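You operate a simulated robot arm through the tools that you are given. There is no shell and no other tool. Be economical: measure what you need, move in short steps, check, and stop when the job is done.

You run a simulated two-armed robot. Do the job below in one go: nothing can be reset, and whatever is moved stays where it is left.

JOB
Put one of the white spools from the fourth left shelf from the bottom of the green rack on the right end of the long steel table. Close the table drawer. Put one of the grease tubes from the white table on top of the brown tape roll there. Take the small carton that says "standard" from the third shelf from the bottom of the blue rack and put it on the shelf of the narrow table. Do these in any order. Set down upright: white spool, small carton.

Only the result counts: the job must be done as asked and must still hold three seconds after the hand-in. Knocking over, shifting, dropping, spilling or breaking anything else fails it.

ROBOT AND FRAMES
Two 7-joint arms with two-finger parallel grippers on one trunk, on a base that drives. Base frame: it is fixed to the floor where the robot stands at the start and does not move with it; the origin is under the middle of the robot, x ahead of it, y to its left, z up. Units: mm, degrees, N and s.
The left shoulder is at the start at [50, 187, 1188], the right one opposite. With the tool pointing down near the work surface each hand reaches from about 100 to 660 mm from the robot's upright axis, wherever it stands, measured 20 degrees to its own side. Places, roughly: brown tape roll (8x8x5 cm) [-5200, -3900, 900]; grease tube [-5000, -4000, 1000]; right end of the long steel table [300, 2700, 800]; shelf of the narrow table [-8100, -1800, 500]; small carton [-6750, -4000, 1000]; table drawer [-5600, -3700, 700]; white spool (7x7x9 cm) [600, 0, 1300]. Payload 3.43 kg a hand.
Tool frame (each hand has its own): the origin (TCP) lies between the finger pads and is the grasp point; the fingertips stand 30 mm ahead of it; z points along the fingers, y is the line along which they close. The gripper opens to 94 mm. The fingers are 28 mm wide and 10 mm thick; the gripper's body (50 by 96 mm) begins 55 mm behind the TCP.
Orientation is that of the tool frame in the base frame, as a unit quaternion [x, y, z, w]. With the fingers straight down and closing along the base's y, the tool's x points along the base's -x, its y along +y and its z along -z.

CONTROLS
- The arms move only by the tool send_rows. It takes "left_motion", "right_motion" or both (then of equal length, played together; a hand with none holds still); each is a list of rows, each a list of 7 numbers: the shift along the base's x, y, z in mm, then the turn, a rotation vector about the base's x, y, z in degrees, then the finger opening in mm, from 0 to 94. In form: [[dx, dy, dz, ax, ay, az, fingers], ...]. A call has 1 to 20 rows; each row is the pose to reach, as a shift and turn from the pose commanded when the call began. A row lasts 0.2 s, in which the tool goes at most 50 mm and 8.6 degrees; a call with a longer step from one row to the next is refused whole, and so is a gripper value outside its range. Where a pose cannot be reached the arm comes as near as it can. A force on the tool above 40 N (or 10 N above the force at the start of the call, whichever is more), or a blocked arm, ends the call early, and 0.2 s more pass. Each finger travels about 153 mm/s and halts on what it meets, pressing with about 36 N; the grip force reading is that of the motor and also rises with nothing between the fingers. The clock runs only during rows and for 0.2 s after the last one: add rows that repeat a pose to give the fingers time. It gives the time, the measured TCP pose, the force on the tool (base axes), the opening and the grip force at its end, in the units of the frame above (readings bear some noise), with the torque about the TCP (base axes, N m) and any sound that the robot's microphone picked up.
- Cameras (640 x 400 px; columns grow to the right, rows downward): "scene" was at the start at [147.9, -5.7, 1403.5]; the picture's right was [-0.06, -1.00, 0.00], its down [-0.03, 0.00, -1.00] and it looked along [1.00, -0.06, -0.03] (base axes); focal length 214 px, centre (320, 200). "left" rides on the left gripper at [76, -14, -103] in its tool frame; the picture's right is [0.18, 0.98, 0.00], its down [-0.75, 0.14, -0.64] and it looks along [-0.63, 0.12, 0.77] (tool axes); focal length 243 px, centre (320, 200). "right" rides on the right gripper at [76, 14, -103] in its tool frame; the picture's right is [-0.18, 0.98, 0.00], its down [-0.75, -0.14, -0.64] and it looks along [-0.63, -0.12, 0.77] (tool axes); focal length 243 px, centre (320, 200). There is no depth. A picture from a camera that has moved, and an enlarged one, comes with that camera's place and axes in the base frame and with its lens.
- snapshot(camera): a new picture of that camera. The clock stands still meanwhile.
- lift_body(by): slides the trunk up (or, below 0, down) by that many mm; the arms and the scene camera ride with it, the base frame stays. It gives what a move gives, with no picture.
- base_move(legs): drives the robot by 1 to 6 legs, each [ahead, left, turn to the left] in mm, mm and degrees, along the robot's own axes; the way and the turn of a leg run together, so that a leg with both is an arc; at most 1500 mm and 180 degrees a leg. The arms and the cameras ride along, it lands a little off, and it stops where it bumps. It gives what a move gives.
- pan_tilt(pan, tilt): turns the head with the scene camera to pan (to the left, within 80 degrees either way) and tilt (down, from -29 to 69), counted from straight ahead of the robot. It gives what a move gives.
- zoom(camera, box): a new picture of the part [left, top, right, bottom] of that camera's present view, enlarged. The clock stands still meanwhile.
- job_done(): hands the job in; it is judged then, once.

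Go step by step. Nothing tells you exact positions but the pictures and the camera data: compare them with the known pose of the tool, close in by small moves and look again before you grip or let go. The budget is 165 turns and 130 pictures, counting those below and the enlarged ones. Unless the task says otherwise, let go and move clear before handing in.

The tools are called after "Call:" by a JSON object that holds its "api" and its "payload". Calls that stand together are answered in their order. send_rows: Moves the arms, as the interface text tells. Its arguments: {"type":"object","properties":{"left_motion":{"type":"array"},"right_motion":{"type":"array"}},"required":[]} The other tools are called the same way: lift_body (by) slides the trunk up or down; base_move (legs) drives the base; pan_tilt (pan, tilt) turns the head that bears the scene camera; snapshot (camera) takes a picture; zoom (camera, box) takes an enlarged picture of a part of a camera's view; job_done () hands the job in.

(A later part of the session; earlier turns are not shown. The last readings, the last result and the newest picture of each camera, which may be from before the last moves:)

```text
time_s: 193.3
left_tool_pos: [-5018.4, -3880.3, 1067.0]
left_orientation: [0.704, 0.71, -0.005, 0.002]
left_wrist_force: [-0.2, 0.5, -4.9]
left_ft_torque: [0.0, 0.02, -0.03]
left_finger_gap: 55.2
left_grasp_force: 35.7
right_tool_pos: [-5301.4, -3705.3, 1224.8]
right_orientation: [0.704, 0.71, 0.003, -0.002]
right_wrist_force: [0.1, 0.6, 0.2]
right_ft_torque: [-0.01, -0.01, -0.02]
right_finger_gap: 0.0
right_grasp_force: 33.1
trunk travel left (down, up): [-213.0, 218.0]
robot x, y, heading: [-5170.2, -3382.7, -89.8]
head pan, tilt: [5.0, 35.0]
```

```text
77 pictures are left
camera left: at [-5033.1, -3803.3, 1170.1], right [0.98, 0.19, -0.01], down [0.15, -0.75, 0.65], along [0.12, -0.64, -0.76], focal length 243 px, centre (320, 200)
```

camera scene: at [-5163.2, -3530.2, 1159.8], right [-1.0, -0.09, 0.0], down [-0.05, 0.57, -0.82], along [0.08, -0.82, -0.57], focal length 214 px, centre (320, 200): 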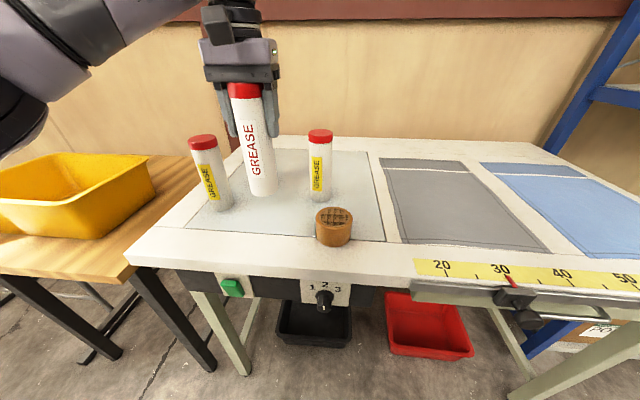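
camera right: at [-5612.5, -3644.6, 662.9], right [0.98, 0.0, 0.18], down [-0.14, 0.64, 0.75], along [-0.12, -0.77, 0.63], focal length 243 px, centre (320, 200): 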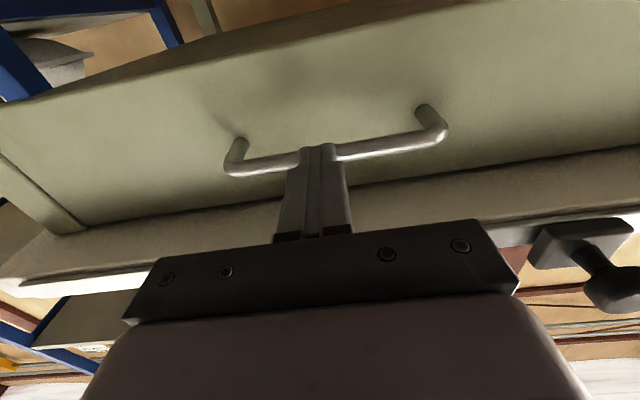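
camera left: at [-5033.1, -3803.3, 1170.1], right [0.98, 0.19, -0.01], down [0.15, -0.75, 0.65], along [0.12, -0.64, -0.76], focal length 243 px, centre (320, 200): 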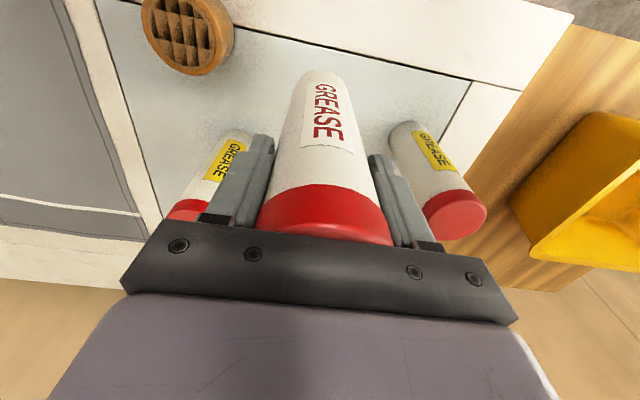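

The tube is lifted. I'll zoom on the tape roll to locate it accurately before moving over it.

Call:
{"api": "zoom", "payload": {"camera": "scene", "box": [293, 190, 373, 260]}}

Call:
{"api": "zoom", "payload": {"camera": "left", "box": [120, 0, 260, 90]}}

```text
5.71 times, centred on (333, 225) of scene
camera zoom: at [-5163.2, -3530.2, 1159.8], right [-1.0, -0.09, 0.0], down [-0.05, 0.57, -0.82], along [0.08, -0.82, -0.57], focal length 1226 px, centre (246, 57)
```

zoom: 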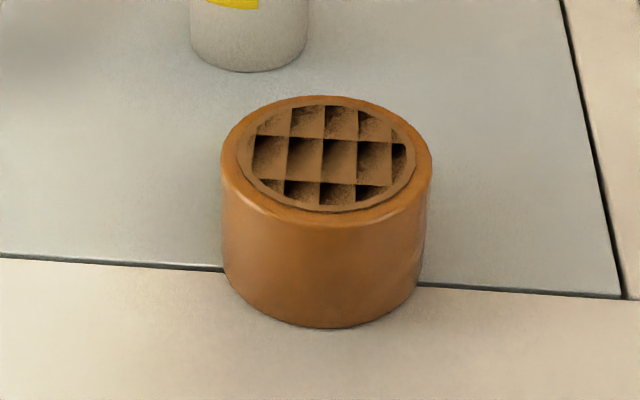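

```text
4.44 times, centred on (190, 45) of left
camera zoom: at [-5033.1, -3803.3, 1170.1], right [0.98, 0.19, -0.01], down [0.15, -0.75, 0.65], along [0.12, -0.64, -0.76], focal length 1078 px, centre (898, 889)
```

zoom: 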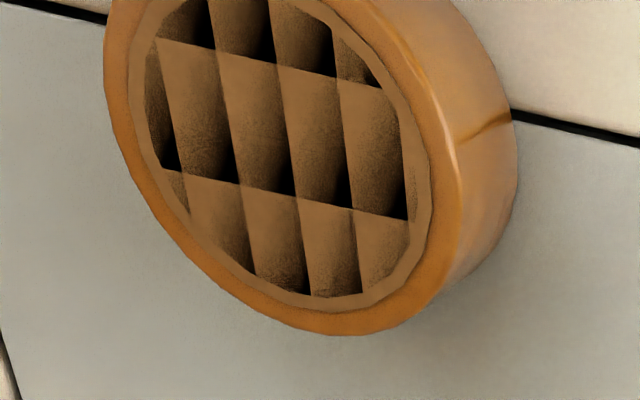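

Triangulation puts the tape's top centre near [-5158, -3856, 890]. I'll carry the tube over it.

Call:
{"api": "send_rows", "payload": {"left_motion": [[-30, 5, 8, 0, 0, 0, 40], [-65, 12, 8, 0, 0, 0, 40], [-100, 18, 8, 0, 0, 0, 40], [-130, 23, 8, 0, 0, 0, 40], [-139, 24, 8, 0, 0, 0, 40], [-139, 24, 8, 0, 0, 0, 40]]}}

Call:
{"api": "zoom", "payload": {"camera": "scene", "box": [253, 130, 413, 260]}}

Call:
{"api": "snapshot", "payload": {"camera": "left"}}

```text
time_s: 194.7
left_tool_pos: [-5157.0, -3856.8, 1074.1]
left_orientation: [0.704, 0.71, -0.006, 0.002]
left_wrist_force: [-1.2, -0.4, -4.5]
left_ft_torque: [-0.02, 0.02, 0.02]
left_finger_gap: 55.3
left_grasp_force: 35.8
right_tool_pos: [-5300.1, -3705.0, 1225.1]
right_orientation: [0.704, 0.711, 0.003, -0.001]
right_wrist_force: [-0.4, 0.9, -0.3]
right_ft_torque: [-0.01, 0.0, -0.03]
right_finger_gap: 0.0
right_grasp_force: 33.4
trunk travel left (down, up): [-213.0, 218.0]
robot x, y, heading: [-5173.4, -3384.2, -89.6]
head pan, tilt: [5.0, 35.0]
```

```text
3.08 times, centred on (333, 195) of scene
camera zoom: at [-5163.1, -3530.4, 1159.8], right [-1.0, -0.09, 0.0], down [-0.05, 0.57, -0.82], along [0.08, -0.82, -0.57], focal length 660 px, centre (280, 215)
```

zoom: 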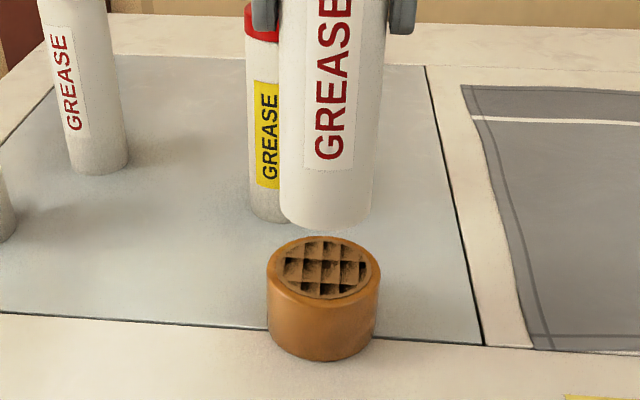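

```text
73 pictures are left
camera left: at [-5172.4, -3778.5, 1177.9], right [0.98, 0.19, -0.01], down [0.15, -0.75, 0.65], along [0.12, -0.64, -0.76], focal length 243 px, centre (320, 200)
```

left: 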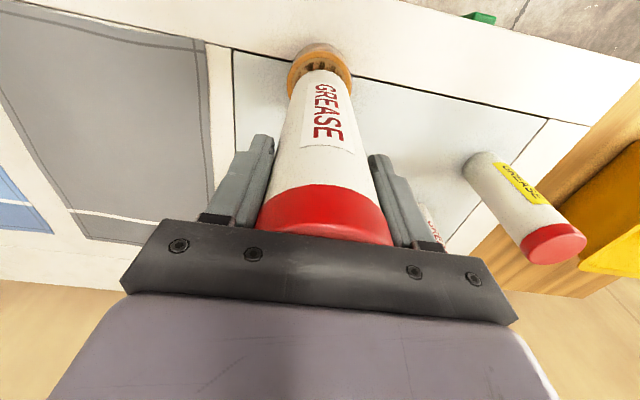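

The tube is centred over the roll to within a few mm, at y about 4 mm short. I'll correct that and descend slowly.

Call:
{"api": "send_rows", "payload": {"left_motion": [[-1, -4, -10, 0, 0, 0, 40], [-1, -4, -22, 0, 0, 0, 40], [-1, -4, -32, 0, 0, 0, 40], [-1, -4, -38, 0, 0, 0, 40]]}}

Call:
{"api": "zoom", "payload": {"camera": "scene", "box": [253, 130, 413, 260]}}

```text
time_s: 195.7
left_tool_pos: [-5157.6, -3860.4, 1037.3]
left_orientation: [0.704, 0.71, -0.006, 0.002]
left_wrist_force: [0.2, 0.6, -4.7]
left_ft_torque: [-0.01, 0.0, 0.0]
left_finger_gap: 55.5
left_grasp_force: 35.6
right_tool_pos: [-5300.0, -3705.7, 1224.4]
right_orientation: [0.704, 0.71, 0.003, 0.001]
right_wrist_force: [0.5, 0.3, 0.0]
right_ft_torque: [0.0, -0.02, -0.03]
right_finger_gap: 0.0
right_grasp_force: 32.7
trunk travel left (down, up): [-213.0, 218.0]
robot x, y, heading: [-5170.3, -3385.2, -89.8]
head pan, tilt: [5.0, 35.0]
```

```text
3.08 times, centred on (333, 195) of scene
camera zoom: at [-5163.1, -3530.4, 1159.8], right [-1.0, -0.09, 0.0], down [-0.05, 0.57, -0.82], along [0.08, -0.82, -0.57], focal length 660 px, centre (280, 215)
```

zoom: 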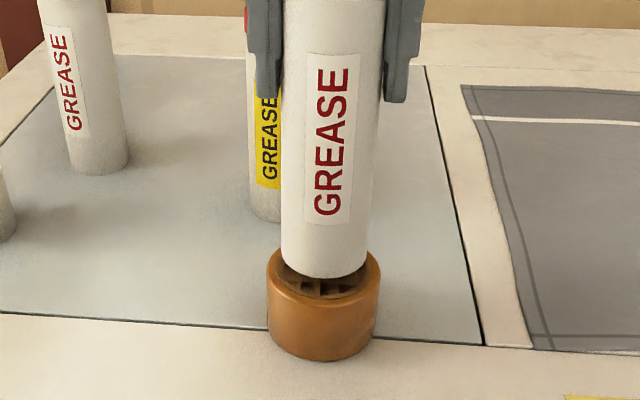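

Centred, with about a 10 mm gap left. I'll lower in 2–3 mm steps.

Call:
{"api": "send_rows", "payload": {"left_motion": [[0, 0, -3, 0, 0, 0, 40], [0, 0, -6, 0, 0, 0, 40], [0, 0, -8, 0, 0, 0, 40], [0, 0, -10, 0, 0, 0, 40]]}}

Call:
{"api": "zoom", "payload": {"camera": "scene", "box": [253, 130, 413, 260]}}

```text
time_s: 196.7
left_tool_pos: [-5158.7, -3860.4, 1026.8]
left_orientation: [0.704, 0.71, -0.006, 0.002]
left_wrist_force: [-0.2, -0.4, -4.2]
left_ft_torque: [0.01, 0.0, 0.0]
left_finger_gap: 55.4
left_grasp_force: 36.0
right_tool_pos: [-5301.8, -3705.2, 1224.9]
right_orientation: [0.703, 0.711, 0.003, 0.0]
right_wrist_force: [-0.2, 0.4, 0.0]
right_ft_torque: [-0.02, 0.0, -0.01]
right_finger_gap: 0.1
right_grasp_force: 33.0
trunk travel left (down, up): [-213.0, 218.0]
robot x, y, heading: [-5167.5, -3382.8, -89.8]
head pan, tilt: [5.0, 35.0]
```

```text
3.08 times, centred on (333, 195) of scene
camera zoom: at [-5163.2, -3530.4, 1159.8], right [-1.0, -0.09, 0.0], down [-0.05, 0.57, -0.82], along [0.08, -0.82, -0.57], focal length 660 px, centre (280, 215)
```

zoom: 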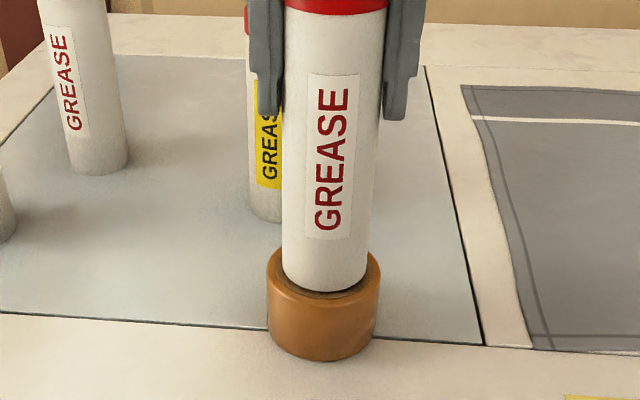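

Call:
{"api": "send_rows", "payload": {"left_motion": [[0, 0, -1, 0, 0, 0, 40], [0, 0, -2, 0, 0, 0, 40], [0, 0, -3, 0, 0, 0, 40], [0, 0, -3, 0, 0, 0, 40]]}}

```text
time_s: 197.7
left_tool_pos: [-5158.5, -3860.7, 1024.7]
left_orientation: [0.704, 0.71, -0.005, 0.002]
left_wrist_force: [0.9, 0.4, -3.0]
left_ft_torque: [0.05, 0.03, -0.02]
left_finger_gap: 55.7
left_grasp_force: 35.5
right_tool_pos: [-5301.5, -3705.4, 1225.8]
right_orientation: [0.703, 0.711, 0.003, -0.001]
right_wrist_force: [0.8, -1.2, 0.2]
right_ft_torque: [-0.03, 0.01, 0.01]
right_finger_gap: 0.0
right_grasp_force: 32.6
trunk travel left (down, up): [-213.0, 218.0]
robot x, y, heading: [-5170.6, -3385.3, -89.4]
head pan, tilt: [5.0, 35.0]
```

Contact is starting, with the weight beginning to unload. I'll go a few more 1 mm steps.

Call:
{"api": "send_rows", "payload": {"left_motion": [[0, 0, -1, 0, 0, 0, 40], [0, 0, -2, 0, 0, 0, 40], [0, 0, -2, 0, 0, 0, 40]]}}

Call:
{"api": "zoom", "payload": {"camera": "scene", "box": [253, 130, 413, 260]}}

```text
time_s: 198.5
left_tool_pos: [-5157.9, -3858.4, 1024.3]
left_orientation: [0.704, 0.71, -0.006, 0.003]
left_wrist_force: [0.3, 0.8, 10.5]
left_ft_torque: [0.39, -0.24, -0.02]
left_finger_gap: 55.6
left_grasp_force: 35.7
right_tool_pos: [-5301.2, -3704.1, 1225.3]
right_orientation: [0.704, 0.71, 0.002, 0.0]
right_wrist_force: [0.0, 0.8, 0.3]
right_ft_torque: [0.03, 0.01, 0.01]
right_finger_gap: 0.1
right_grasp_force: 33.4
trunk travel left (down, up): [-213.0, 218.0]
robot x, y, heading: [-5171.3, -3380.9, -89.6]
head pan, tilt: [5.0, 35.0]
```

```text
3.08 times, centred on (333, 195) of scene
camera zoom: at [-5163.2, -3529.4, 1160.2], right [-1.0, -0.09, 0.0], down [-0.05, 0.57, -0.82], along [0.08, -0.82, -0.57], focal length 660 px, centre (280, 215)
```

zoom: 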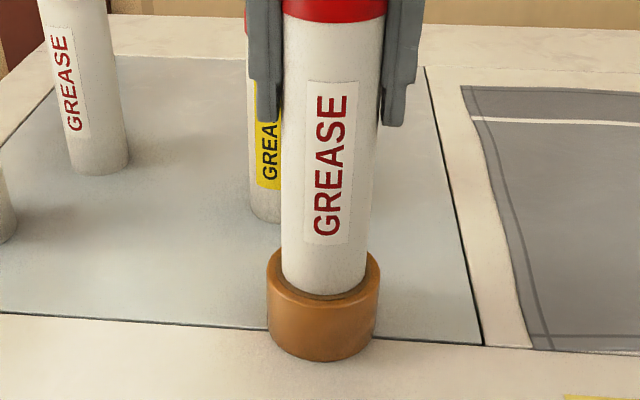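

It's seated on the roll. I'll ease off and open slowly.

Call:
{"api": "send_rows", "payload": {"left_motion": [[0, 0, 1, 0, 0, 0, 52], [0, 0, 1, 0, 0, 0, 57], [0, 0, 1, 0, 0, 0, 62], [0, 0, 1, 0, 0, 0, 72], [0, 0, 1, 0, 0, 0, 90], [0, 0, 1, 0, 0, 0, 90]]}}

Call:
{"api": "zoom", "payload": {"camera": "scene", "box": [233, 60, 433, 260]}}

```text
time_s: 199.9
left_tool_pos: [-5157.3, -3860.2, 1022.1]
left_orientation: [0.704, 0.71, -0.005, 0.002]
left_wrist_force: [-0.7, 0.2, 0.3]
left_ft_torque: [0.03, 0.01, 0.05]
left_finger_gap: 90.0
left_grasp_force: 0.0
right_tool_pos: [-5300.8, -3704.4, 1225.5]
right_orientation: [0.704, 0.71, 0.003, 0.001]
right_wrist_force: [0.5, 0.2, 0.9]
right_ft_torque: [0.0, 0.03, 0.03]
right_finger_gap: 0.0
right_grasp_force: 32.7
trunk travel left (down, up): [-213.0, 218.0]
robot x, y, heading: [-5170.1, -3386.0, -89.7]
head pan, tilt: [5.0, 35.0]
```

```text
2.00 times, centred on (333, 160) of scene
camera zoom: at [-5163.1, -3530.1, 1159.9], right [-1.0, -0.09, 0.0], down [-0.05, 0.57, -0.82], along [0.08, -0.82, -0.57], focal length 429 px, centre (294, 280)
```

zoom: 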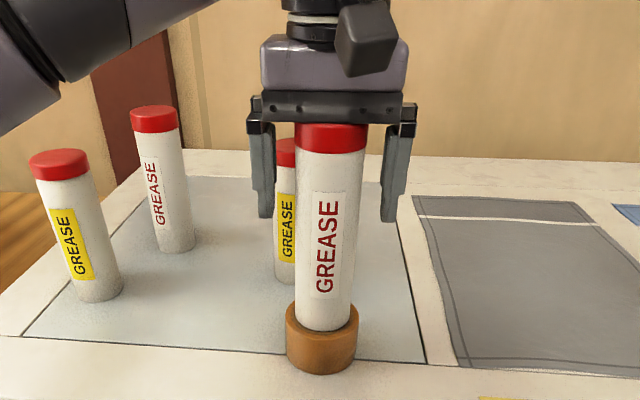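

The tube stands on the roll. I'll rise clear and go back.

Call:
{"api": "send_rows", "payload": {"left_motion": [[0, 0, 20, 0, 0, 0, 90], [0, 0, 50, 0, 0, 0, 90], [0, 0, 80, 0, 0, 0, 90], [0, 0, 105, 0, 0, 0, 90], [0, 0, 118, 0, 0, 0, 90], [10, 45, 125, 0, 0, 0, 90], [30, 90, 135, 0, 0, 0, 90], [60, 130, 150, 0, 0, 0, 90], [100, 160, 170, 0, 0, 0, 90], [120, 170, 185, 0, 0, 0, 90]]}}

Call:
{"api": "base_move", "payload": {"legs": [[-350, 0, 0]]}}

Call:
{"api": "snapshot", "payload": {"camera": "scene"}}

```text
refused: row 7 steps farther than a row can; nothing moved
```

```text
time_s: 202.2
left_tool_pos: [-5162.4, -3508.9, 1023.2]
left_orientation: [0.706, 0.708, -0.006, 0.002]
left_wrist_force: [-0.5, -0.3, 1.0]
left_ft_torque: [-0.02, -0.01, -0.01]
left_finger_gap: 90.1
left_grasp_force: 0.1
right_tool_pos: [-5305.1, -3351.7, 1225.2]
right_orientation: [0.706, 0.708, 0.003, -0.001]
right_wrist_force: [-0.2, 0.4, -0.2]
right_ft_torque: [-0.01, -0.01, -0.02]
right_finger_gap: 0.1
right_grasp_force: 33.2
trunk travel left (down, up): [-213.0, 218.0]
robot x, y, heading: [-5173.4, -3033.3, -89.9]
head pan, tilt: [5.0, 35.0]
```

```text
68 pictures are left
camera scene: at [-5165.6, -3178.5, 1160.0], right [-1.0, -0.09, 0.0], down [-0.05, 0.57, -0.82], along [0.07, -0.82, -0.57], focal length 214 px, centre (320, 200)
```

scene: 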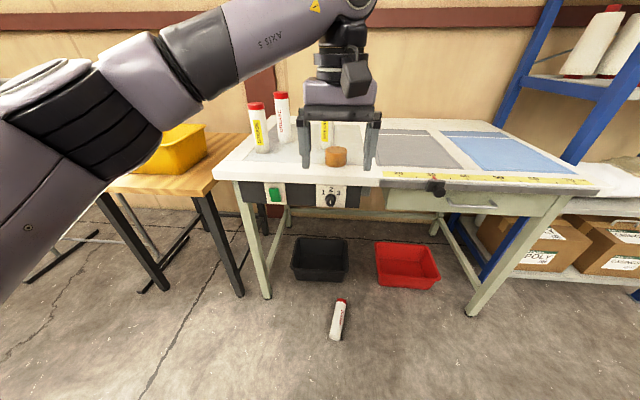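

My retreat call was refused because one row stepped too far, and the base then backed away and pulled the tube off onto the floor. The tape roll looks unmoved. I need to recover that same tube. First I'll tuck the arm up and look at the tube and at my base's footprint.

Call:
{"api": "pan_tilt", "payload": {"pan": 30, "tilt": 69}}

Call:
{"api": "snapshot", "payload": {"camera": "scene"}}

Call:
{"api": "pan_tilt", "payload": {"pan": -10, "tilt": 55}}

Call:
{"api": "snapshot", "payload": {"camera": "scene"}}

```text
time_s: 203.2
left_tool_pos: [-5163.5, -3509.1, 1023.4]
left_orientation: [0.706, 0.708, -0.005, 0.002]
left_wrist_force: [-0.4, -0.2, 0.4]
left_ft_torque: [-0.01, 0.01, 0.03]
left_finger_gap: 89.8
left_grasp_force: 0.1
right_tool_pos: [-5303.5, -3352.9, 1224.6]
right_orientation: [0.707, 0.707, 0.003, -0.002]
right_wrist_force: [0.9, -0.6, -0.8]
right_ft_torque: [0.01, 0.0, 0.0]
right_finger_gap: 0.0
right_grasp_force: 33.3
trunk travel left (down, up): [-213.0, 218.0]
robot x, y, heading: [-5173.0, -3033.8, -89.8]
head pan, tilt: [30.0, 68.8]
```

```text
67 pictures are left
camera scene: at [-5145.4, -3139.5, 1116.3], right [-0.87, -0.5, 0.0], down [-0.47, 0.81, -0.36], along [0.18, -0.31, -0.93], focal length 214 px, centre (320, 200)
```

scene: 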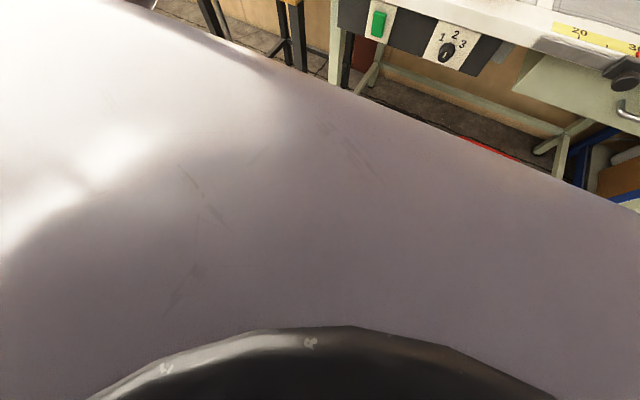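

```text
time_s: 204.2
left_tool_pos: [-5163.2, -3509.0, 1023.4]
left_orientation: [0.707, 0.707, -0.006, 0.002]
left_wrist_force: [0.1, 0.7, 0.6]
left_ft_torque: [0.02, 0.0, 0.02]
left_finger_gap: 89.9
left_grasp_force: 0.1
right_tool_pos: [-5304.4, -3352.9, 1225.6]
right_orientation: [0.706, 0.708, 0.004, 0.0]
right_wrist_force: [0.1, -0.9, 0.9]
right_ft_torque: [0.01, -0.01, 0.0]
right_finger_gap: 0.1
right_grasp_force: 33.4
trunk travel left (down, up): [-213.0, 218.0]
robot x, y, heading: [-5172.6, -3032.8, -90.0]
head pan, tilt: [-10.0, 55.0]
```

```text
66 pictures are left
camera scene: at [-5185.8, -3162.0, 1131.6], right [-0.98, 0.17, 0.0], down [0.14, 0.81, -0.57], along [-0.1, -0.56, -0.82], focal length 214 px, centre (320, 200)
```

scene: 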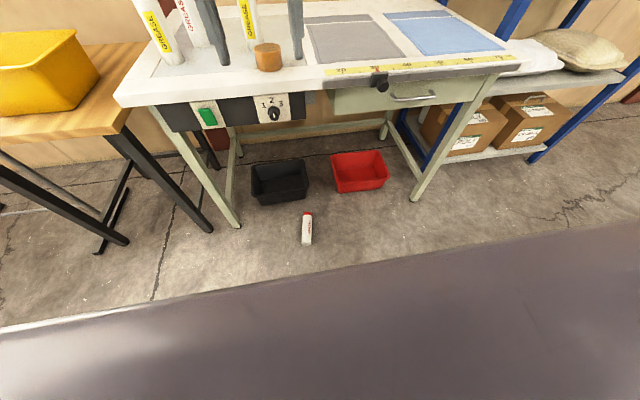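

The torso hides my base from the head camera. I'll pitch the left hand so that its camera looks back down at the base front and the floor.

Call:
{"api": "send_rows", "payload": {"left_motion": [[0, 0, 15, 7.5, 0, 0, 90], [0, 0, 30, 15, 0, 0, 90], [0, 0, 45, 22.5, 0, 0, 90], [0, 0, 60, 30, 0, 0, 90], [0, 0, 60, 37.5, 0, 0, 90], [0, 0, 60, 45, 0, 0, 90], [0, 0, 60, 52.5, 0, 0, 90]]}}

Call:
{"api": "snapshot", "payload": {"camera": "left"}}

```text
time_s: 205.8
left_tool_pos: [-5141.3, -3402.9, 1003.4]
left_orientation: [0.641, 0.644, 0.292, -0.297]
left_wrist_force: [0.5, 0.3, -0.8]
left_ft_torque: [-0.02, -0.04, 0.01]
left_finger_gap: 90.2
left_grasp_force: 0.0
left hand out of reach, approached as far as the arm can: row 2, 3, 4, 5, 6, 7
right_tool_pos: [-5303.8, -3352.8, 1224.7]
right_orientation: [0.706, 0.708, 0.003, -0.001]
right_wrist_force: [-0.8, -0.8, 0.0]
right_ft_torque: [-0.03, 0.01, -0.01]
right_finger_gap: 0.2
right_grasp_force: 33.5
trunk travel left (down, up): [-213.0, 218.0]
robot x, y, heading: [-5172.6, -3036.6, -89.9]
head pan, tilt: [-10.0, 55.0]
```

```text
65 pictures are left
camera left: at [-5154.8, -3430.9, 1128.7], right [0.98, 0.13, 0.13], down [0.15, -0.98, -0.15], along [0.11, 0.17, -0.98], focal length 243 px, centre (320, 200)
```

left: 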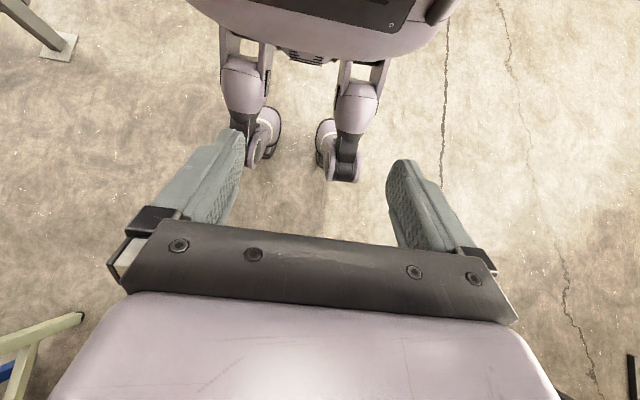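

The base is narrow: two wheel legs reach only about 100–130 mm ahead, so picking off the floor in front of me may be possible. I'll lower the trunk fully and test the left hand's downward reach in the open, here.

Call:
{"api": "send_rows", "payload": {"left_motion": [[10, 10, 10, -7.5, 0, 0, 90], [30, 20, 20, -15, 0, 0, 90], [50, 30, 20, -22.5, 0, 0, 90], [70, 40, 20, -30, 0, 0, 90], [90, 50, 20, -37.5, 0, 0, 90], [110, 60, 20, -45, 0, 0, 90], [130, 70, 20, -52.5, 0, 0, 90], [150, 90, 0, -52.5, 0, 0, 90], [155, 110, -40, -52.5, 0, 0, 90], [155, 120, -85, -52.5, 0, 0, 90], [155, 120, -130, -52.5, 0, 0, 90], [155, 120, -175, -52.5, 0, 0, 90]]}}

Call:
{"api": "lift_body", "payload": {"by": -213}}

```text
time_s: 208.4
left_tool_pos: [-4987.3, -3291.5, 828.7]
left_orientation: [0.707, 0.707, -0.005, 0.003]
left_wrist_force: [-0.7, -0.5, -0.1]
left_ft_torque: [-0.01, 0.0, 0.0]
left_finger_gap: 90.1
left_grasp_force: 0.1
left hand out of reach, approached as far as the arm can: row 12
right_tool_pos: [-5305.3, -3352.7, 1226.0]
right_orientation: [0.707, 0.707, 0.003, 0.0]
right_wrist_force: [0.2, 0.1, -0.4]
right_ft_torque: [0.04, 0.01, -0.01]
right_finger_gap: 0.1
right_grasp_force: 32.7
trunk travel left (down, up): [-213.0, 218.0]
robot x, y, heading: [-5170.9, -3033.3, -90.2]
head pan, tilt: [-10.0, 55.0]
```

```text
time_s: 210.7
left_tool_pos: [-4987.3, -3292.2, 617.3]
left_orientation: [0.707, 0.707, -0.004, 0.002]
left_wrist_force: [-0.5, 0.3, -0.1]
left_ft_torque: [0.0, 0.0, 0.03]
left_finger_gap: 90.0
left_grasp_force: 0.1
right_tool_pos: [-5304.3, -3351.8, 1012.1]
right_orientation: [0.706, 0.708, 0.003, 0.0]
right_wrist_force: [-0.6, 0.6, -0.5]
right_ft_torque: [0.03, -0.03, 0.01]
right_finger_gap: 0.0
right_grasp_force: 32.8
trunk travel left (down, up): [0.0, 431.0]
robot x, y, heading: [-5173.0, -3030.2, -89.9]
head pan, tilt: [-10.0, 55.0]
```

Call:
{"api": "send_rows", "payload": {"left_motion": [[0, 0, -45, 0, 0, 0, 90], [0, 0, -90, 0, 0, 0, 90], [0, 0, -135, 0, 0, 0, 90], [0, 0, -180, 0, 0, 0, 90], [0, 0, -225, 0, 0, 0, 90], [0, 0, -270, 0, 0, 0, 90], [0, 0, -315, 0, 0, 0, 90], [0, 0, -360, 0, 0, 0, 90], [0, 0, -405, 0, 0, 0, 90], [0, 0, -450, 0, 0, 0, 90], [0, 0, -490, 0, 0, 0, 90], [0, 0, -530, 0, 0, 0, 90], [0, 0, -560, 0, 0, 0, 90]]}}

Call:
{"api": "snapshot", "payload": {"camera": "left"}}

```text
time_s: 211.8
left_tool_pos: [-4988.3, -3291.8, 435.6]
left_orientation: [0.711, 0.703, -0.008, -0.002]
left_wrist_force: [5.1, -1.6, 23.9]
left_ft_torque: [2.31, 0.61, -0.52]
left_finger_gap: 90.0
left_grasp_force: 0.1
right_tool_pos: [-5305.9, -3352.5, 1013.3]
right_orientation: [0.706, 0.708, 0.002, 0.001]
right_wrist_force: [0.9, -0.3, 0.7]
right_ft_torque: [0.02, 0.0, -0.02]
right_finger_gap: 0.0
right_grasp_force: 33.3
trunk travel left (down, up): [0.0, 431.0]
robot x, y, heading: [-5171.7, -3030.7, -90.0]
head pan, tilt: [-10.0, 55.0]
stopped in row 5 (left hand): the force on the tool passed its limit at 116 N (the readings are from after the stop); the commanded pose is now the measured one
```

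```text
64 pictures are left
camera left: at [-5002.0, -3214.6, 538.0], right [0.98, 0.17, -0.02], down [0.14, -0.75, 0.65], along [0.1, -0.64, -0.76], focal length 243 px, centre (320, 200)
```

left: 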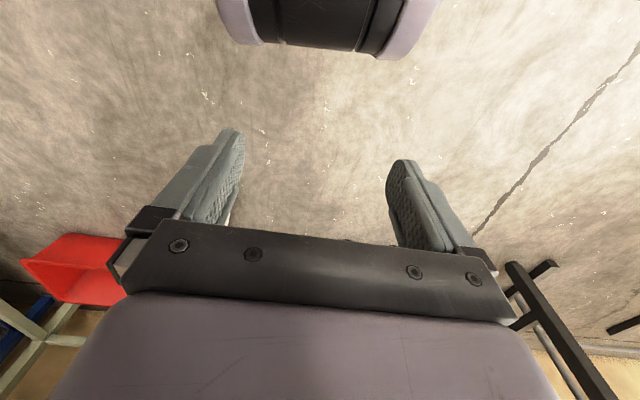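

The camera housing bumped my own bent knee, so reaching in front of the legs won't work. Sideways, clear of the legs, should. I'll raise, swing the left hand out to the side with a 90° yaw, and test the reach there.

Call:
{"api": "send_rows", "payload": {"left_motion": [[0, -10, 35, 0, 0, 0, 90], [0, -20, 70, 0, 0, 0, 90], [40, -20, 75, 0, 0, 0, 90], [80, -20, 75, 0, 0, 8, 90], [120, -20, 70, 0, 0, 16, 90], [160, -20, 65, 0, 0, 24, 90], [190, -10, 60, 0, 0, 32, 90], [205, 10, 50, 0, 0, 40, 90], [215, 30, 40, 0, 0, 48, 90], [215, 50, 20, 0, 0, 56, 90], [215, 80, 0, 0, 0, 64, 90], [215, 110, -20, 0, 0, 72, 90], [215, 140, -40, 0, 0, 80, 90], [215, 170, -60, 0, 0, 88, 90], [215, 180, -80, 0, 0, 90, 90]]}}

Call:
{"api": "snapshot", "payload": {"camera": "left"}}

```text
time_s: 215.0
left_tool_pos: [-4773.0, -3116.7, 359.7]
left_orientation: [0.01, 1.0, -0.006, 0.006]
left_wrist_force: [-0.2, -4.5, 0.9]
left_ft_torque: [0.43, -0.01, 0.02]
left_finger_gap: 90.3
left_grasp_force: 0.2
left hand out of reach, approached as far as the arm can: row 15
right_tool_pos: [-5305.3, -3351.7, 1011.9]
right_orientation: [0.706, 0.708, 0.002, -0.002]
right_wrist_force: [-0.8, 0.7, -0.4]
right_ft_torque: [-0.04, 0.0, 0.02]
right_finger_gap: 0.0
right_grasp_force: 32.9
trunk travel left (down, up): [0.0, 431.0]
robot x, y, heading: [-5172.3, -3032.5, -89.9]
head pan, tilt: [-10.0, 55.0]
```

```text
63 pictures are left
camera left: at [-4850.3, -3126.7, 462.4], right [-0.17, 0.99, -0.01], down [0.75, 0.13, 0.65], along [0.64, 0.1, -0.76], focal length 243 px, centre (320, 200)
```

left: 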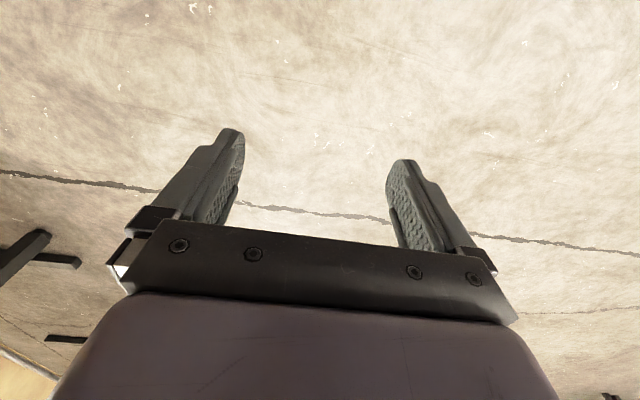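

Call:
{"api": "send_rows", "payload": {"left_motion": [[0, 0, -40, 0, 0, 0, 90], [0, 0, -80, 0, 0, 0, 90], [0, 0, -120, 0, 0, 0, 90], [0, 0, -160, 0, 0, 0, 90], [0, 0, -200, 0, 0, 0, 90], [-10, 0, -240, 0, 0, 0, 90], [-20, 0, -270, 0, 0, 0, 90], [-30, 0, -300, 0, 0, 0, 90], [-30, 0, -315, 0, 0, 0, 90]]}}

Call:
{"api": "snapshot", "payload": {"camera": "left"}}

```text
time_s: 215.7
left_tool_pos: [-4779.3, -3180.6, 300.3]
left_orientation: [0.104, 0.994, -0.043, -0.002]
left_wrist_force: [14.2, -3.9, 29.4]
left_ft_torque: [0.93, 4.37, 0.03]
left_finger_gap: 90.3
left_grasp_force: 0.0
left hand out of reach, approached as far as the arm can: row 1, 2
right_tool_pos: [-5304.7, -3353.4, 1010.8]
right_orientation: [0.706, 0.708, 0.002, -0.002]
right_wrist_force: [-0.1, 0.2, 0.5]
right_ft_torque: [-0.02, -0.01, -0.01]
right_finger_gap: 0.0
right_grasp_force: 32.7
trunk travel left (down, up): [0.0, 431.0]
robot x, y, heading: [-5170.7, -3036.8, -90.1]
head pan, tilt: [-10.0, 55.0]
stopped in row 3 (left hand): the force on the tool passed its limit at 232 N (the readings are from after the stop); the commanded pose is now the measured one
```

```text
62 pictures are left
camera left: at [-4856.5, -3170.9, 403.7], right [0.02, 1.0, -0.09], down [0.77, 0.04, 0.63], along [0.63, -0.08, -0.77], focal length 243 px, centre (320, 200)
```

left: 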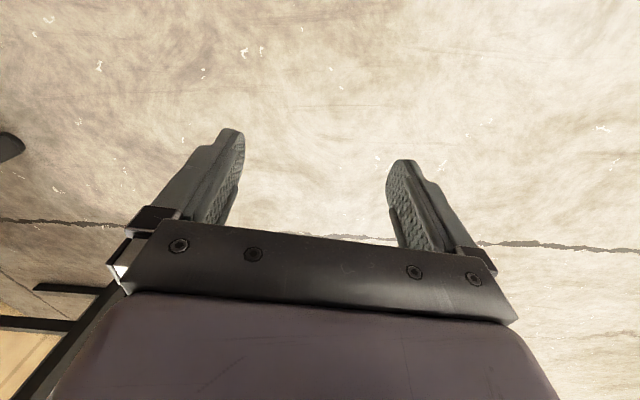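

That stopped on my own leg, and the 90° yaw limits the reach. I'll move outward, undo the yaw and test descending beside the leg.

Call:
{"api": "send_rows", "payload": {"left_motion": [[20, 0, 30, 0, 0, 0, 90], [40, -10, 60, -4, 4, -8, 90], [60, -20, 90, -6, 4, -16, 90], [70, -20, 100, -6, 4, -24, 90], [70, -20, 100, -6, 4, -32, 90], [70, -20, 100, -6, 4, -40, 90], [70, -20, 100, -6, 4, -48, 90], [70, -20, 100, -6, 4, -56, 90], [70, -20, 100, -6, 4, -64, 90], [70, -20, 100, -6, 4, -72, 90], [70, -20, 100, -6, 4, -80, 90], [70, -20, 100, -6, 4, -88, 90]]}}

Call:
{"api": "snapshot", "payload": {"camera": "left"}}

```text
refused: row 2 steps farther than a row can; nothing moved
```

```text
61 pictures are left
camera left: at [-4856.5, -3170.9, 403.7], right [0.02, 1.0, -0.09], down [0.77, 0.04, 0.63], along [0.63, -0.08, -0.77], focal length 243 px, centre (320, 200)
```

left: 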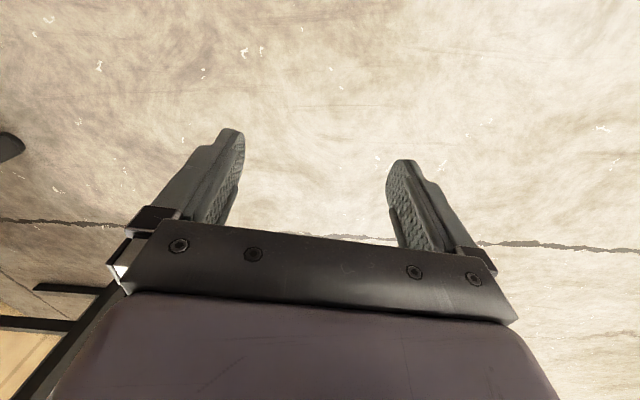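

Call:
{"api": "send_rows", "payload": {"left_motion": [[20, 0, 30, 0, 0, 0, 90], [40, -10, 60, 0, 0, -6, 90], [60, -15, 85, 0, 0, -12, 90], [70, -20, 100, 0, 0, -20, 90], [70, -20, 100, 0, 0, -28, 90], [70, -20, 100, 0, 0, -36, 90], [70, -20, 100, 0, 0, -44, 90], [70, -20, 100, 0, 0, -52, 90], [70, -20, 100, 0, 0, -60, 90], [70, -20, 100, 0, 0, -68, 90], [70, -20, 100, 0, 0, -76, 90]]}}

```text
time_s: 218.1
left_tool_pos: [-4709.6, -3200.7, 397.4]
left_orientation: [0.695, 0.718, -0.032, -0.024]
left_wrist_force: [-0.1, -0.3, 0.0]
left_ft_torque: [0.02, -0.01, 0.02]
left_finger_gap: 90.1
left_grasp_force: 0.1
right_tool_pos: [-5304.4, -3351.7, 1010.6]
right_orientation: [0.707, 0.708, 0.003, -0.002]
right_wrist_force: [0.1, -0.2, -0.5]
right_ft_torque: [0.03, -0.01, -0.01]
right_finger_gap: 0.0
right_grasp_force: 33.0
trunk travel left (down, up): [0.0, 431.0]
robot x, y, heading: [-5170.6, -3031.5, -90.1]
head pan, tilt: [-10.0, 55.0]
```

Call:
{"api": "send_rows", "payload": {"left_motion": [[-5, 0, -40, 0, 0, 0, 90], [-10, 0, -80, 0, 0, 0, 90], [-20, 0, -120, 0, 0, 0, 90], [-30, 5, -160, 0, 0, 0, 90], [-40, 10, -200, 0, 0, 0, 90], [-55, 15, -240, 0, 0, 0, 90], [-70, 20, -280, 0, 0, 0, 90], [-80, 20, -310, 0, 0, 0, 90], [-80, 20, -335, 0, 0, 0, 90], [-80, 20, -345, 0, 0, 0, 90]]}}

Call:
{"api": "snapshot", "payload": {"camera": "left"}}

```text
time_s: 220.3
left_tool_pos: [-4798.5, -3172.4, 56.2]
left_orientation: [0.69, 0.723, -0.027, -0.021]
left_wrist_force: [0.2, -0.3, -0.2]
left_ft_torque: [-0.01, 0.0, -0.03]
left_finger_gap: 90.2
left_grasp_force: 0.1
left hand out of reach, approached as far as the arm can: row 10
right_tool_pos: [-5305.9, -3352.6, 1010.8]
right_orientation: [0.707, 0.707, 0.002, -0.002]
right_wrist_force: [-0.8, 0.4, 0.1]
right_ft_torque: [0.01, 0.01, 0.0]
right_finger_gap: 0.0
right_grasp_force: 33.6
trunk travel left (down, up): [0.0, 431.0]
robot x, y, heading: [-5168.2, -3036.1, -89.8]
head pan, tilt: [-10.0, 55.0]
```

```text
60 pictures are left
camera left: at [-4809.6, -3095.0, 158.8], right [0.97, 0.23, -0.07], down [0.22, -0.74, 0.64], along [0.09, -0.63, -0.77], focal length 243 px, centre (320, 200)
```

left: 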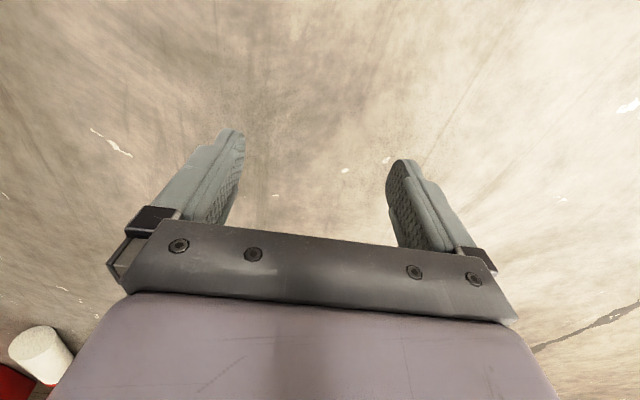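

It works beside the leg with the default yaw: the hand gets down to z≈56 at 370 mm to my left. The plan is to raise slightly, drive so the hand comes over the tube's near end, drag the tube out from under the table, and re-grip it at its middle in the open.

Call:
{"api": "send_rows", "payload": {"left_motion": [[0, 0, 35, 0, 0, 0, 90], [0, 0, 70, 0, 0, -5, 90], [0, 0, 90, 0, 0, -8, 90]]}}

Call:
{"api": "base_move", "payload": {"legs": [[0, -405, 0], [330, 0, 0]]}}

Call:
{"api": "snapshot", "payload": {"camera": "left"}}

Call:
{"api": "snapshot", "payload": {"camera": "scene"}}

```text
time_s: 221.1
left_tool_pos: [-4790.2, -3183.1, 143.3]
left_orientation: [0.743, 0.668, -0.03, -0.027]
left_wrist_force: [-0.6, -0.8, -0.6]
left_ft_torque: [0.0, -0.03, -0.01]
left_finger_gap: 89.8
left_grasp_force: 0.1
right_tool_pos: [-5304.8, -3352.9, 1011.4]
right_orientation: [0.706, 0.708, 0.003, -0.003]
right_wrist_force: [-0.4, 0.5, 0.6]
right_ft_torque: [-0.04, 0.0, 0.01]
right_finger_gap: 0.0
right_grasp_force: 32.4
trunk travel left (down, up): [0.0, 431.0]
robot x, y, heading: [-5174.3, -3032.6, -90.0]
head pan, tilt: [-10.0, 55.0]
```

```text
time_s: 227.0
left_tool_pos: [-5196.9, -3516.1, 143.0]
left_orientation: [0.743, 0.668, -0.03, -0.028]
left_wrist_force: [0.7, 0.3, -0.3]
left_ft_torque: [-0.03, 0.02, -0.01]
left_finger_gap: 90.1
left_grasp_force: 0.0
right_tool_pos: [-5709.8, -3688.2, 1012.9]
right_orientation: [0.706, 0.708, 0.002, -0.002]
right_wrist_force: [-0.4, -0.6, 0.1]
right_ft_torque: [0.01, -0.02, 0.01]
right_finger_gap: 0.1
right_grasp_force: 32.9
trunk travel left (down, up): [0.0, 431.0]
robot x, y, heading: [-5577.8, -3365.5, -89.8]
head pan, tilt: [-10.0, 55.0]
```

```text
59 pictures are left
camera left: at [-5195.1, -3438.5, 246.9], right [0.99, 0.08, -0.08], down [0.11, -0.77, 0.63], along [-0.01, -0.64, -0.77], focal length 243 px, centre (320, 200)
```

left: 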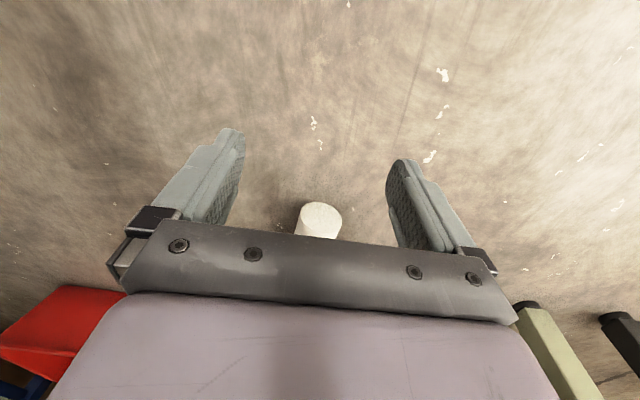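

```text
58 pictures are left
camera scene: at [-5592.4, -3497.2, 918.7], right [-0.98, 0.17, 0.0], down [0.14, 0.81, -0.57], along [-0.1, -0.56, -0.82], focal length 214 px, centre (320, 200)
```

scene: 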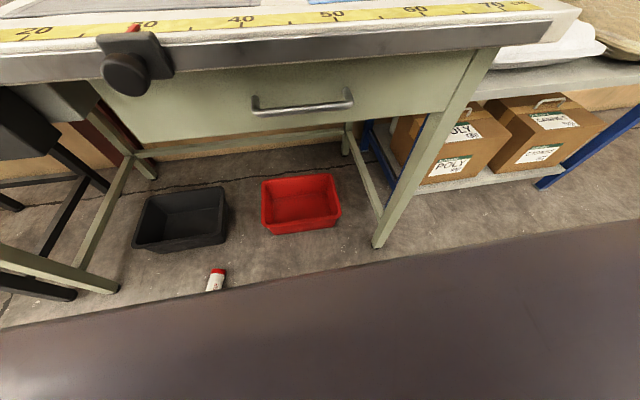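

The hand is in line with the tube end at [-5196, -3650]. I'll drive 170 mm ahead slowly and look.

Call:
{"api": "base_move", "payload": {"legs": [[165, 0, 0]]}}

Call:
{"api": "snapshot", "payload": {"camera": "left"}}

Call:
{"api": "snapshot", "payload": {"camera": "scene"}}

```text
time_s: 228.5
left_tool_pos: [-5195.9, -3682.5, 143.6]
left_orientation: [0.743, 0.668, -0.03, -0.028]
left_wrist_force: [-0.4, 0.3, -0.6]
left_ft_torque: [0.01, 0.0, 0.0]
left_finger_gap: 90.0
left_grasp_force: 0.1
right_tool_pos: [-5709.3, -3854.2, 1012.1]
right_orientation: [0.706, 0.709, 0.002, -0.001]
right_wrist_force: [-0.3, -1.1, -0.5]
right_ft_torque: [0.01, 0.01, -0.01]
right_finger_gap: 0.0
right_grasp_force: 32.6
trunk travel left (down, up): [0.0, 431.0]
robot x, y, heading: [-5579.8, -3534.2, -89.6]
head pan, tilt: [-10.0, 55.0]
```

```text
57 pictures are left
camera left: at [-5195.0, -3604.6, 246.9], right [0.99, 0.08, -0.08], down [0.11, -0.77, 0.63], along [-0.01, -0.64, -0.77], focal length 243 px, centre (320, 200)
```

left: 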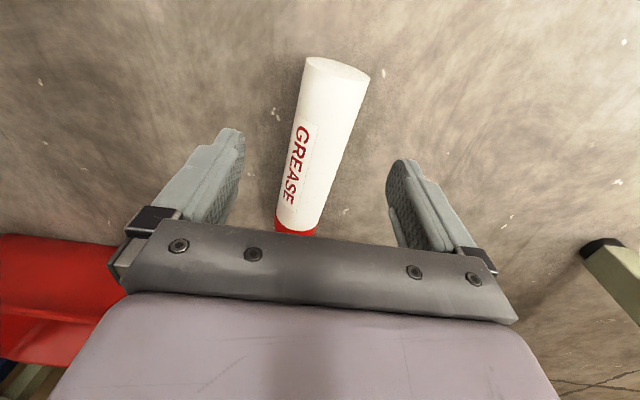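

```text
56 pictures are left
camera scene: at [-5592.3, -3663.2, 918.7], right [-0.98, 0.17, 0.0], down [0.14, 0.81, -0.57], along [-0.1, -0.56, -0.82], focal length 214 px, centre (320, 200)
```

scene: 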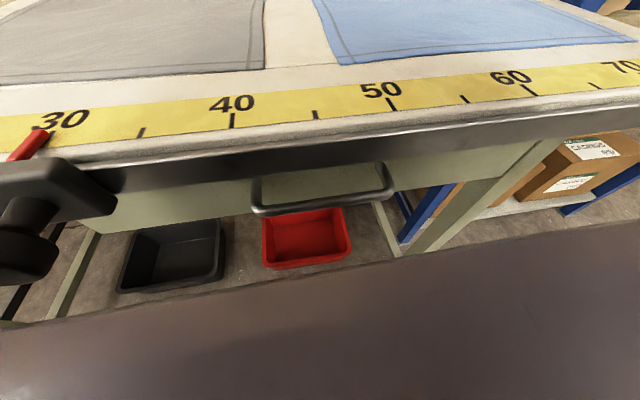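

The tube lies between the fingers. For more reach I'll shift the base 25 mm left, with the hand compensating, and descend.

Call:
{"api": "base_move", "payload": {"legs": [[0, 25, 0]]}}

Call:
{"api": "send_rows", "payload": {"left_motion": [[-15, 5, -20, 0, 0, 0, 90], [-27, 5, -50, 0, 0, 0, 90], [-27, 5, -75, 0, 0, 0, 90], [-27, 5, -90, 0, 0, 0, 90], [-27, 5, -100, 0, 0, 0, 90]]}}

Call:
{"api": "snapshot", "payload": {"camera": "left"}}

```text
time_s: 229.4
left_tool_pos: [-5172.6, -3682.3, 143.2]
left_orientation: [0.742, 0.669, -0.029, -0.027]
left_wrist_force: [-0.1, -0.5, 0.4]
left_ft_torque: [0.01, -0.02, 0.0]
left_finger_gap: 89.8
left_grasp_force: 0.1
right_tool_pos: [-5686.4, -3853.9, 1011.6]
right_orientation: [0.706, 0.708, 0.002, -0.001]
right_wrist_force: [0.4, 0.7, 0.2]
right_ft_torque: [-0.04, 0.03, -0.01]
right_finger_gap: 0.0
right_grasp_force: 33.5
trunk travel left (down, up): [0.0, 431.0]
robot x, y, heading: [-5552.4, -3534.2, -90.0]
head pan, tilt: [-10.0, 55.0]
```

```text
time_s: 230.6
left_tool_pos: [-5201.5, -3678.4, 47.0]
left_orientation: [0.739, 0.672, -0.031, -0.023]
left_wrist_force: [3.5, -18.2, -3.5]
left_ft_torque: [0.35, -0.08, 1.0]
left_finger_gap: 86.5
left_grasp_force: 0.1
left hand out of reach, approached as far as the arm can: row 5
right_tool_pos: [-5686.9, -3852.9, 1011.7]
right_orientation: [0.706, 0.709, 0.003, -0.001]
right_wrist_force: [-0.7, 1.0, 0.1]
right_ft_torque: [-0.01, -0.02, -0.01]
right_finger_gap: 0.0
right_grasp_force: 32.9
trunk travel left (down, up): [0.0, 431.0]
robot x, y, heading: [-5556.9, -3531.5, -90.0]
head pan, tilt: [-10.0, 55.0]
```

```text
55 pictures are left
camera left: at [-5201.3, -3600.0, 150.4], right [0.99, 0.09, -0.08], down [0.12, -0.76, 0.64], along [0.0, -0.65, -0.76], focal length 243 px, centre (320, 200)
```

left: 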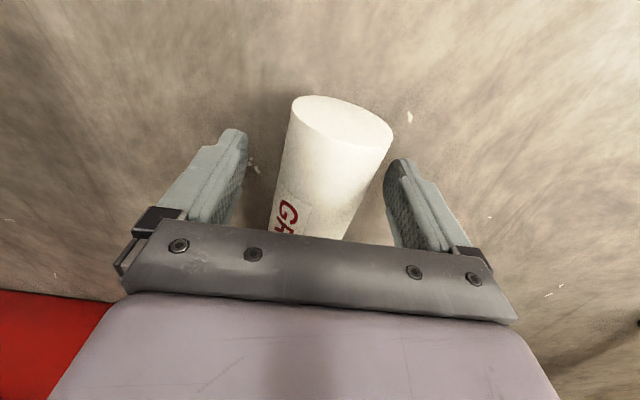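

At z 47 with the tube between the fingers. I'll close.

Call:
{"api": "send_rows", "payload": {"left_motion": [[0, 0, 0, 0, 0, 0, 75], [0, 0, 0, 0, 0, 0, 60], [0, 0, 0, 0, 0, 0, 45], [0, 0, 0, 0, 0, 0, 40], [0, 0, 0, 0, 0, 0, 40]]}}

Call:
{"api": "snapshot", "payload": {"camera": "left"}}

```text
time_s: 231.8
left_tool_pos: [-5202.1, -3673.2, 46.3]
left_orientation: [0.741, 0.67, -0.028, -0.025]
left_wrist_force: [-1.1, -0.1, -0.1]
left_ft_torque: [0.03, 0.08, -0.12]
left_finger_gap: 55.0
left_grasp_force: 35.7
right_tool_pos: [-5685.6, -3853.7, 1011.4]
right_orientation: [0.706, 0.708, 0.002, -0.002]
right_wrist_force: [-0.2, -0.1, 0.6]
right_ft_torque: [-0.02, -0.01, 0.01]
right_finger_gap: 0.0
right_grasp_force: 33.7
trunk travel left (down, up): [0.0, 431.0]
robot x, y, heading: [-5555.5, -3534.4, -89.8]
head pan, tilt: [-10.0, 55.0]
```

```text
54 pictures are left
camera left: at [-5200.6, -3595.4, 150.7], right [0.99, 0.08, -0.08], down [0.11, -0.76, 0.63], along [0.0, -0.64, -0.77], focal length 243 px, centre (320, 200)
```

left: 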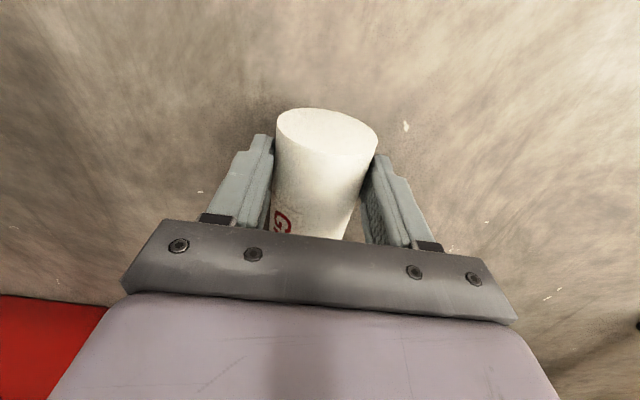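

Gripped near its bottom end. I'll drag it out by backing the base up about 450 mm, keeping it on the floor.

Call:
{"api": "base_move", "payload": {"legs": [[-450, 0, 0]]}}

Call:
{"api": "snapshot", "payload": {"camera": "left"}}

```text
time_s: 234.5
left_tool_pos: [-5202.6, -3218.7, 46.8]
left_orientation: [0.741, 0.671, -0.027, -0.026]
left_wrist_force: [-0.4, 1.1, 5.0]
left_ft_torque: [0.11, 0.07, -0.24]
left_finger_gap: 54.5
left_grasp_force: 36.5
right_tool_pos: [-5686.6, -3401.1, 1011.1]
right_orientation: [0.705, 0.709, 0.002, -0.001]
right_wrist_force: [0.2, -0.4, -0.1]
right_ft_torque: [0.0, -0.03, -0.01]
right_finger_gap: 0.0
right_grasp_force: 33.4
trunk travel left (down, up): [0.0, 431.0]
robot x, y, heading: [-5556.4, -3079.2, -89.6]
head pan, tilt: [-10.0, 55.0]
```

```text
53 pictures are left
camera left: at [-5201.4, -3140.8, 151.0], right [0.99, 0.09, -0.08], down [0.11, -0.77, 0.63], along [0.0, -0.64, -0.77], focal length 243 px, centre (320, 200)
```

left: 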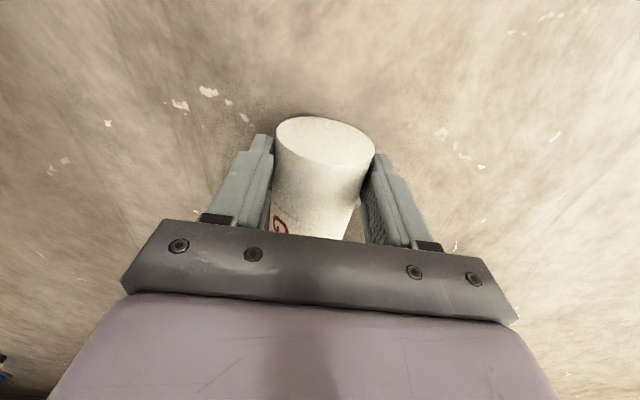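

It's out in the open. I'll open, drive about 78 mm forward along the tube to its middle, and re-grip.

Call:
{"api": "send_rows", "payload": {"left_motion": [[0, 0, 0, 0, 0, 0, 65], [0, 0, 0, 0, 0, 0, 85], [0, 0, 0, 0, 0, 0, 92]]}}

Call:
{"api": "base_move", "payload": {"legs": [[78, -8, 0]]}}

Call:
{"api": "snapshot", "payload": {"camera": "left"}}

```text
time_s: 235.3
left_tool_pos: [-5200.7, -3224.1, 47.7]
left_orientation: [0.739, 0.673, -0.03, -0.022]
left_wrist_force: [6.0, -22.2, -4.6]
left_ft_torque: [0.27, -0.22, 1.12]
left_finger_gap: 87.5
left_grasp_force: 0.1
right_tool_pos: [-5686.7, -3400.3, 1011.7]
right_orientation: [0.705, 0.709, 0.003, -0.002]
right_wrist_force: [0.6, 0.1, -0.6]
right_ft_torque: [-0.03, 0.02, -0.03]
right_finger_gap: 0.0
right_grasp_force: 33.0
trunk travel left (down, up): [0.0, 431.0]
robot x, y, heading: [-5553.2, -3082.6, -89.9]
head pan, tilt: [-10.0, 55.0]
```

```text
time_s: 236.4
left_tool_pos: [-5208.5, -3305.0, 47.5]
left_orientation: [0.74, 0.671, -0.032, -0.022]
left_wrist_force: [5.6, -30.7, -5.8]
left_ft_torque: [0.06, -0.3, 1.6]
left_finger_gap: 87.4
left_grasp_force: 0.1
right_tool_pos: [-5694.6, -3479.3, 1011.2]
right_orientation: [0.705, 0.709, 0.003, -0.001]
right_wrist_force: [-0.7, -0.5, 0.1]
right_ft_torque: [0.01, 0.01, 0.0]
right_finger_gap: 0.0
right_grasp_force: 32.6
trunk travel left (down, up): [0.0, 431.0]
robot x, y, heading: [-5561.6, -3157.9, -90.0]
head pan, tilt: [-10.0, 55.0]
```

```text
52 pictures are left
camera left: at [-5208.6, -3227.0, 150.8], right [0.99, 0.09, -0.07], down [0.12, -0.76, 0.64], along [0.0, -0.65, -0.76], focal length 243 px, centre (320, 200)
```

left: 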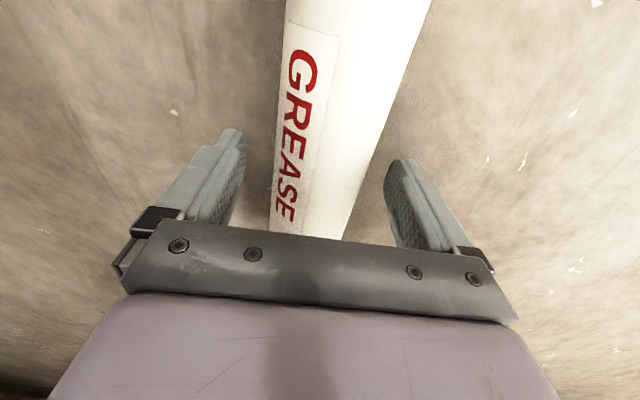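

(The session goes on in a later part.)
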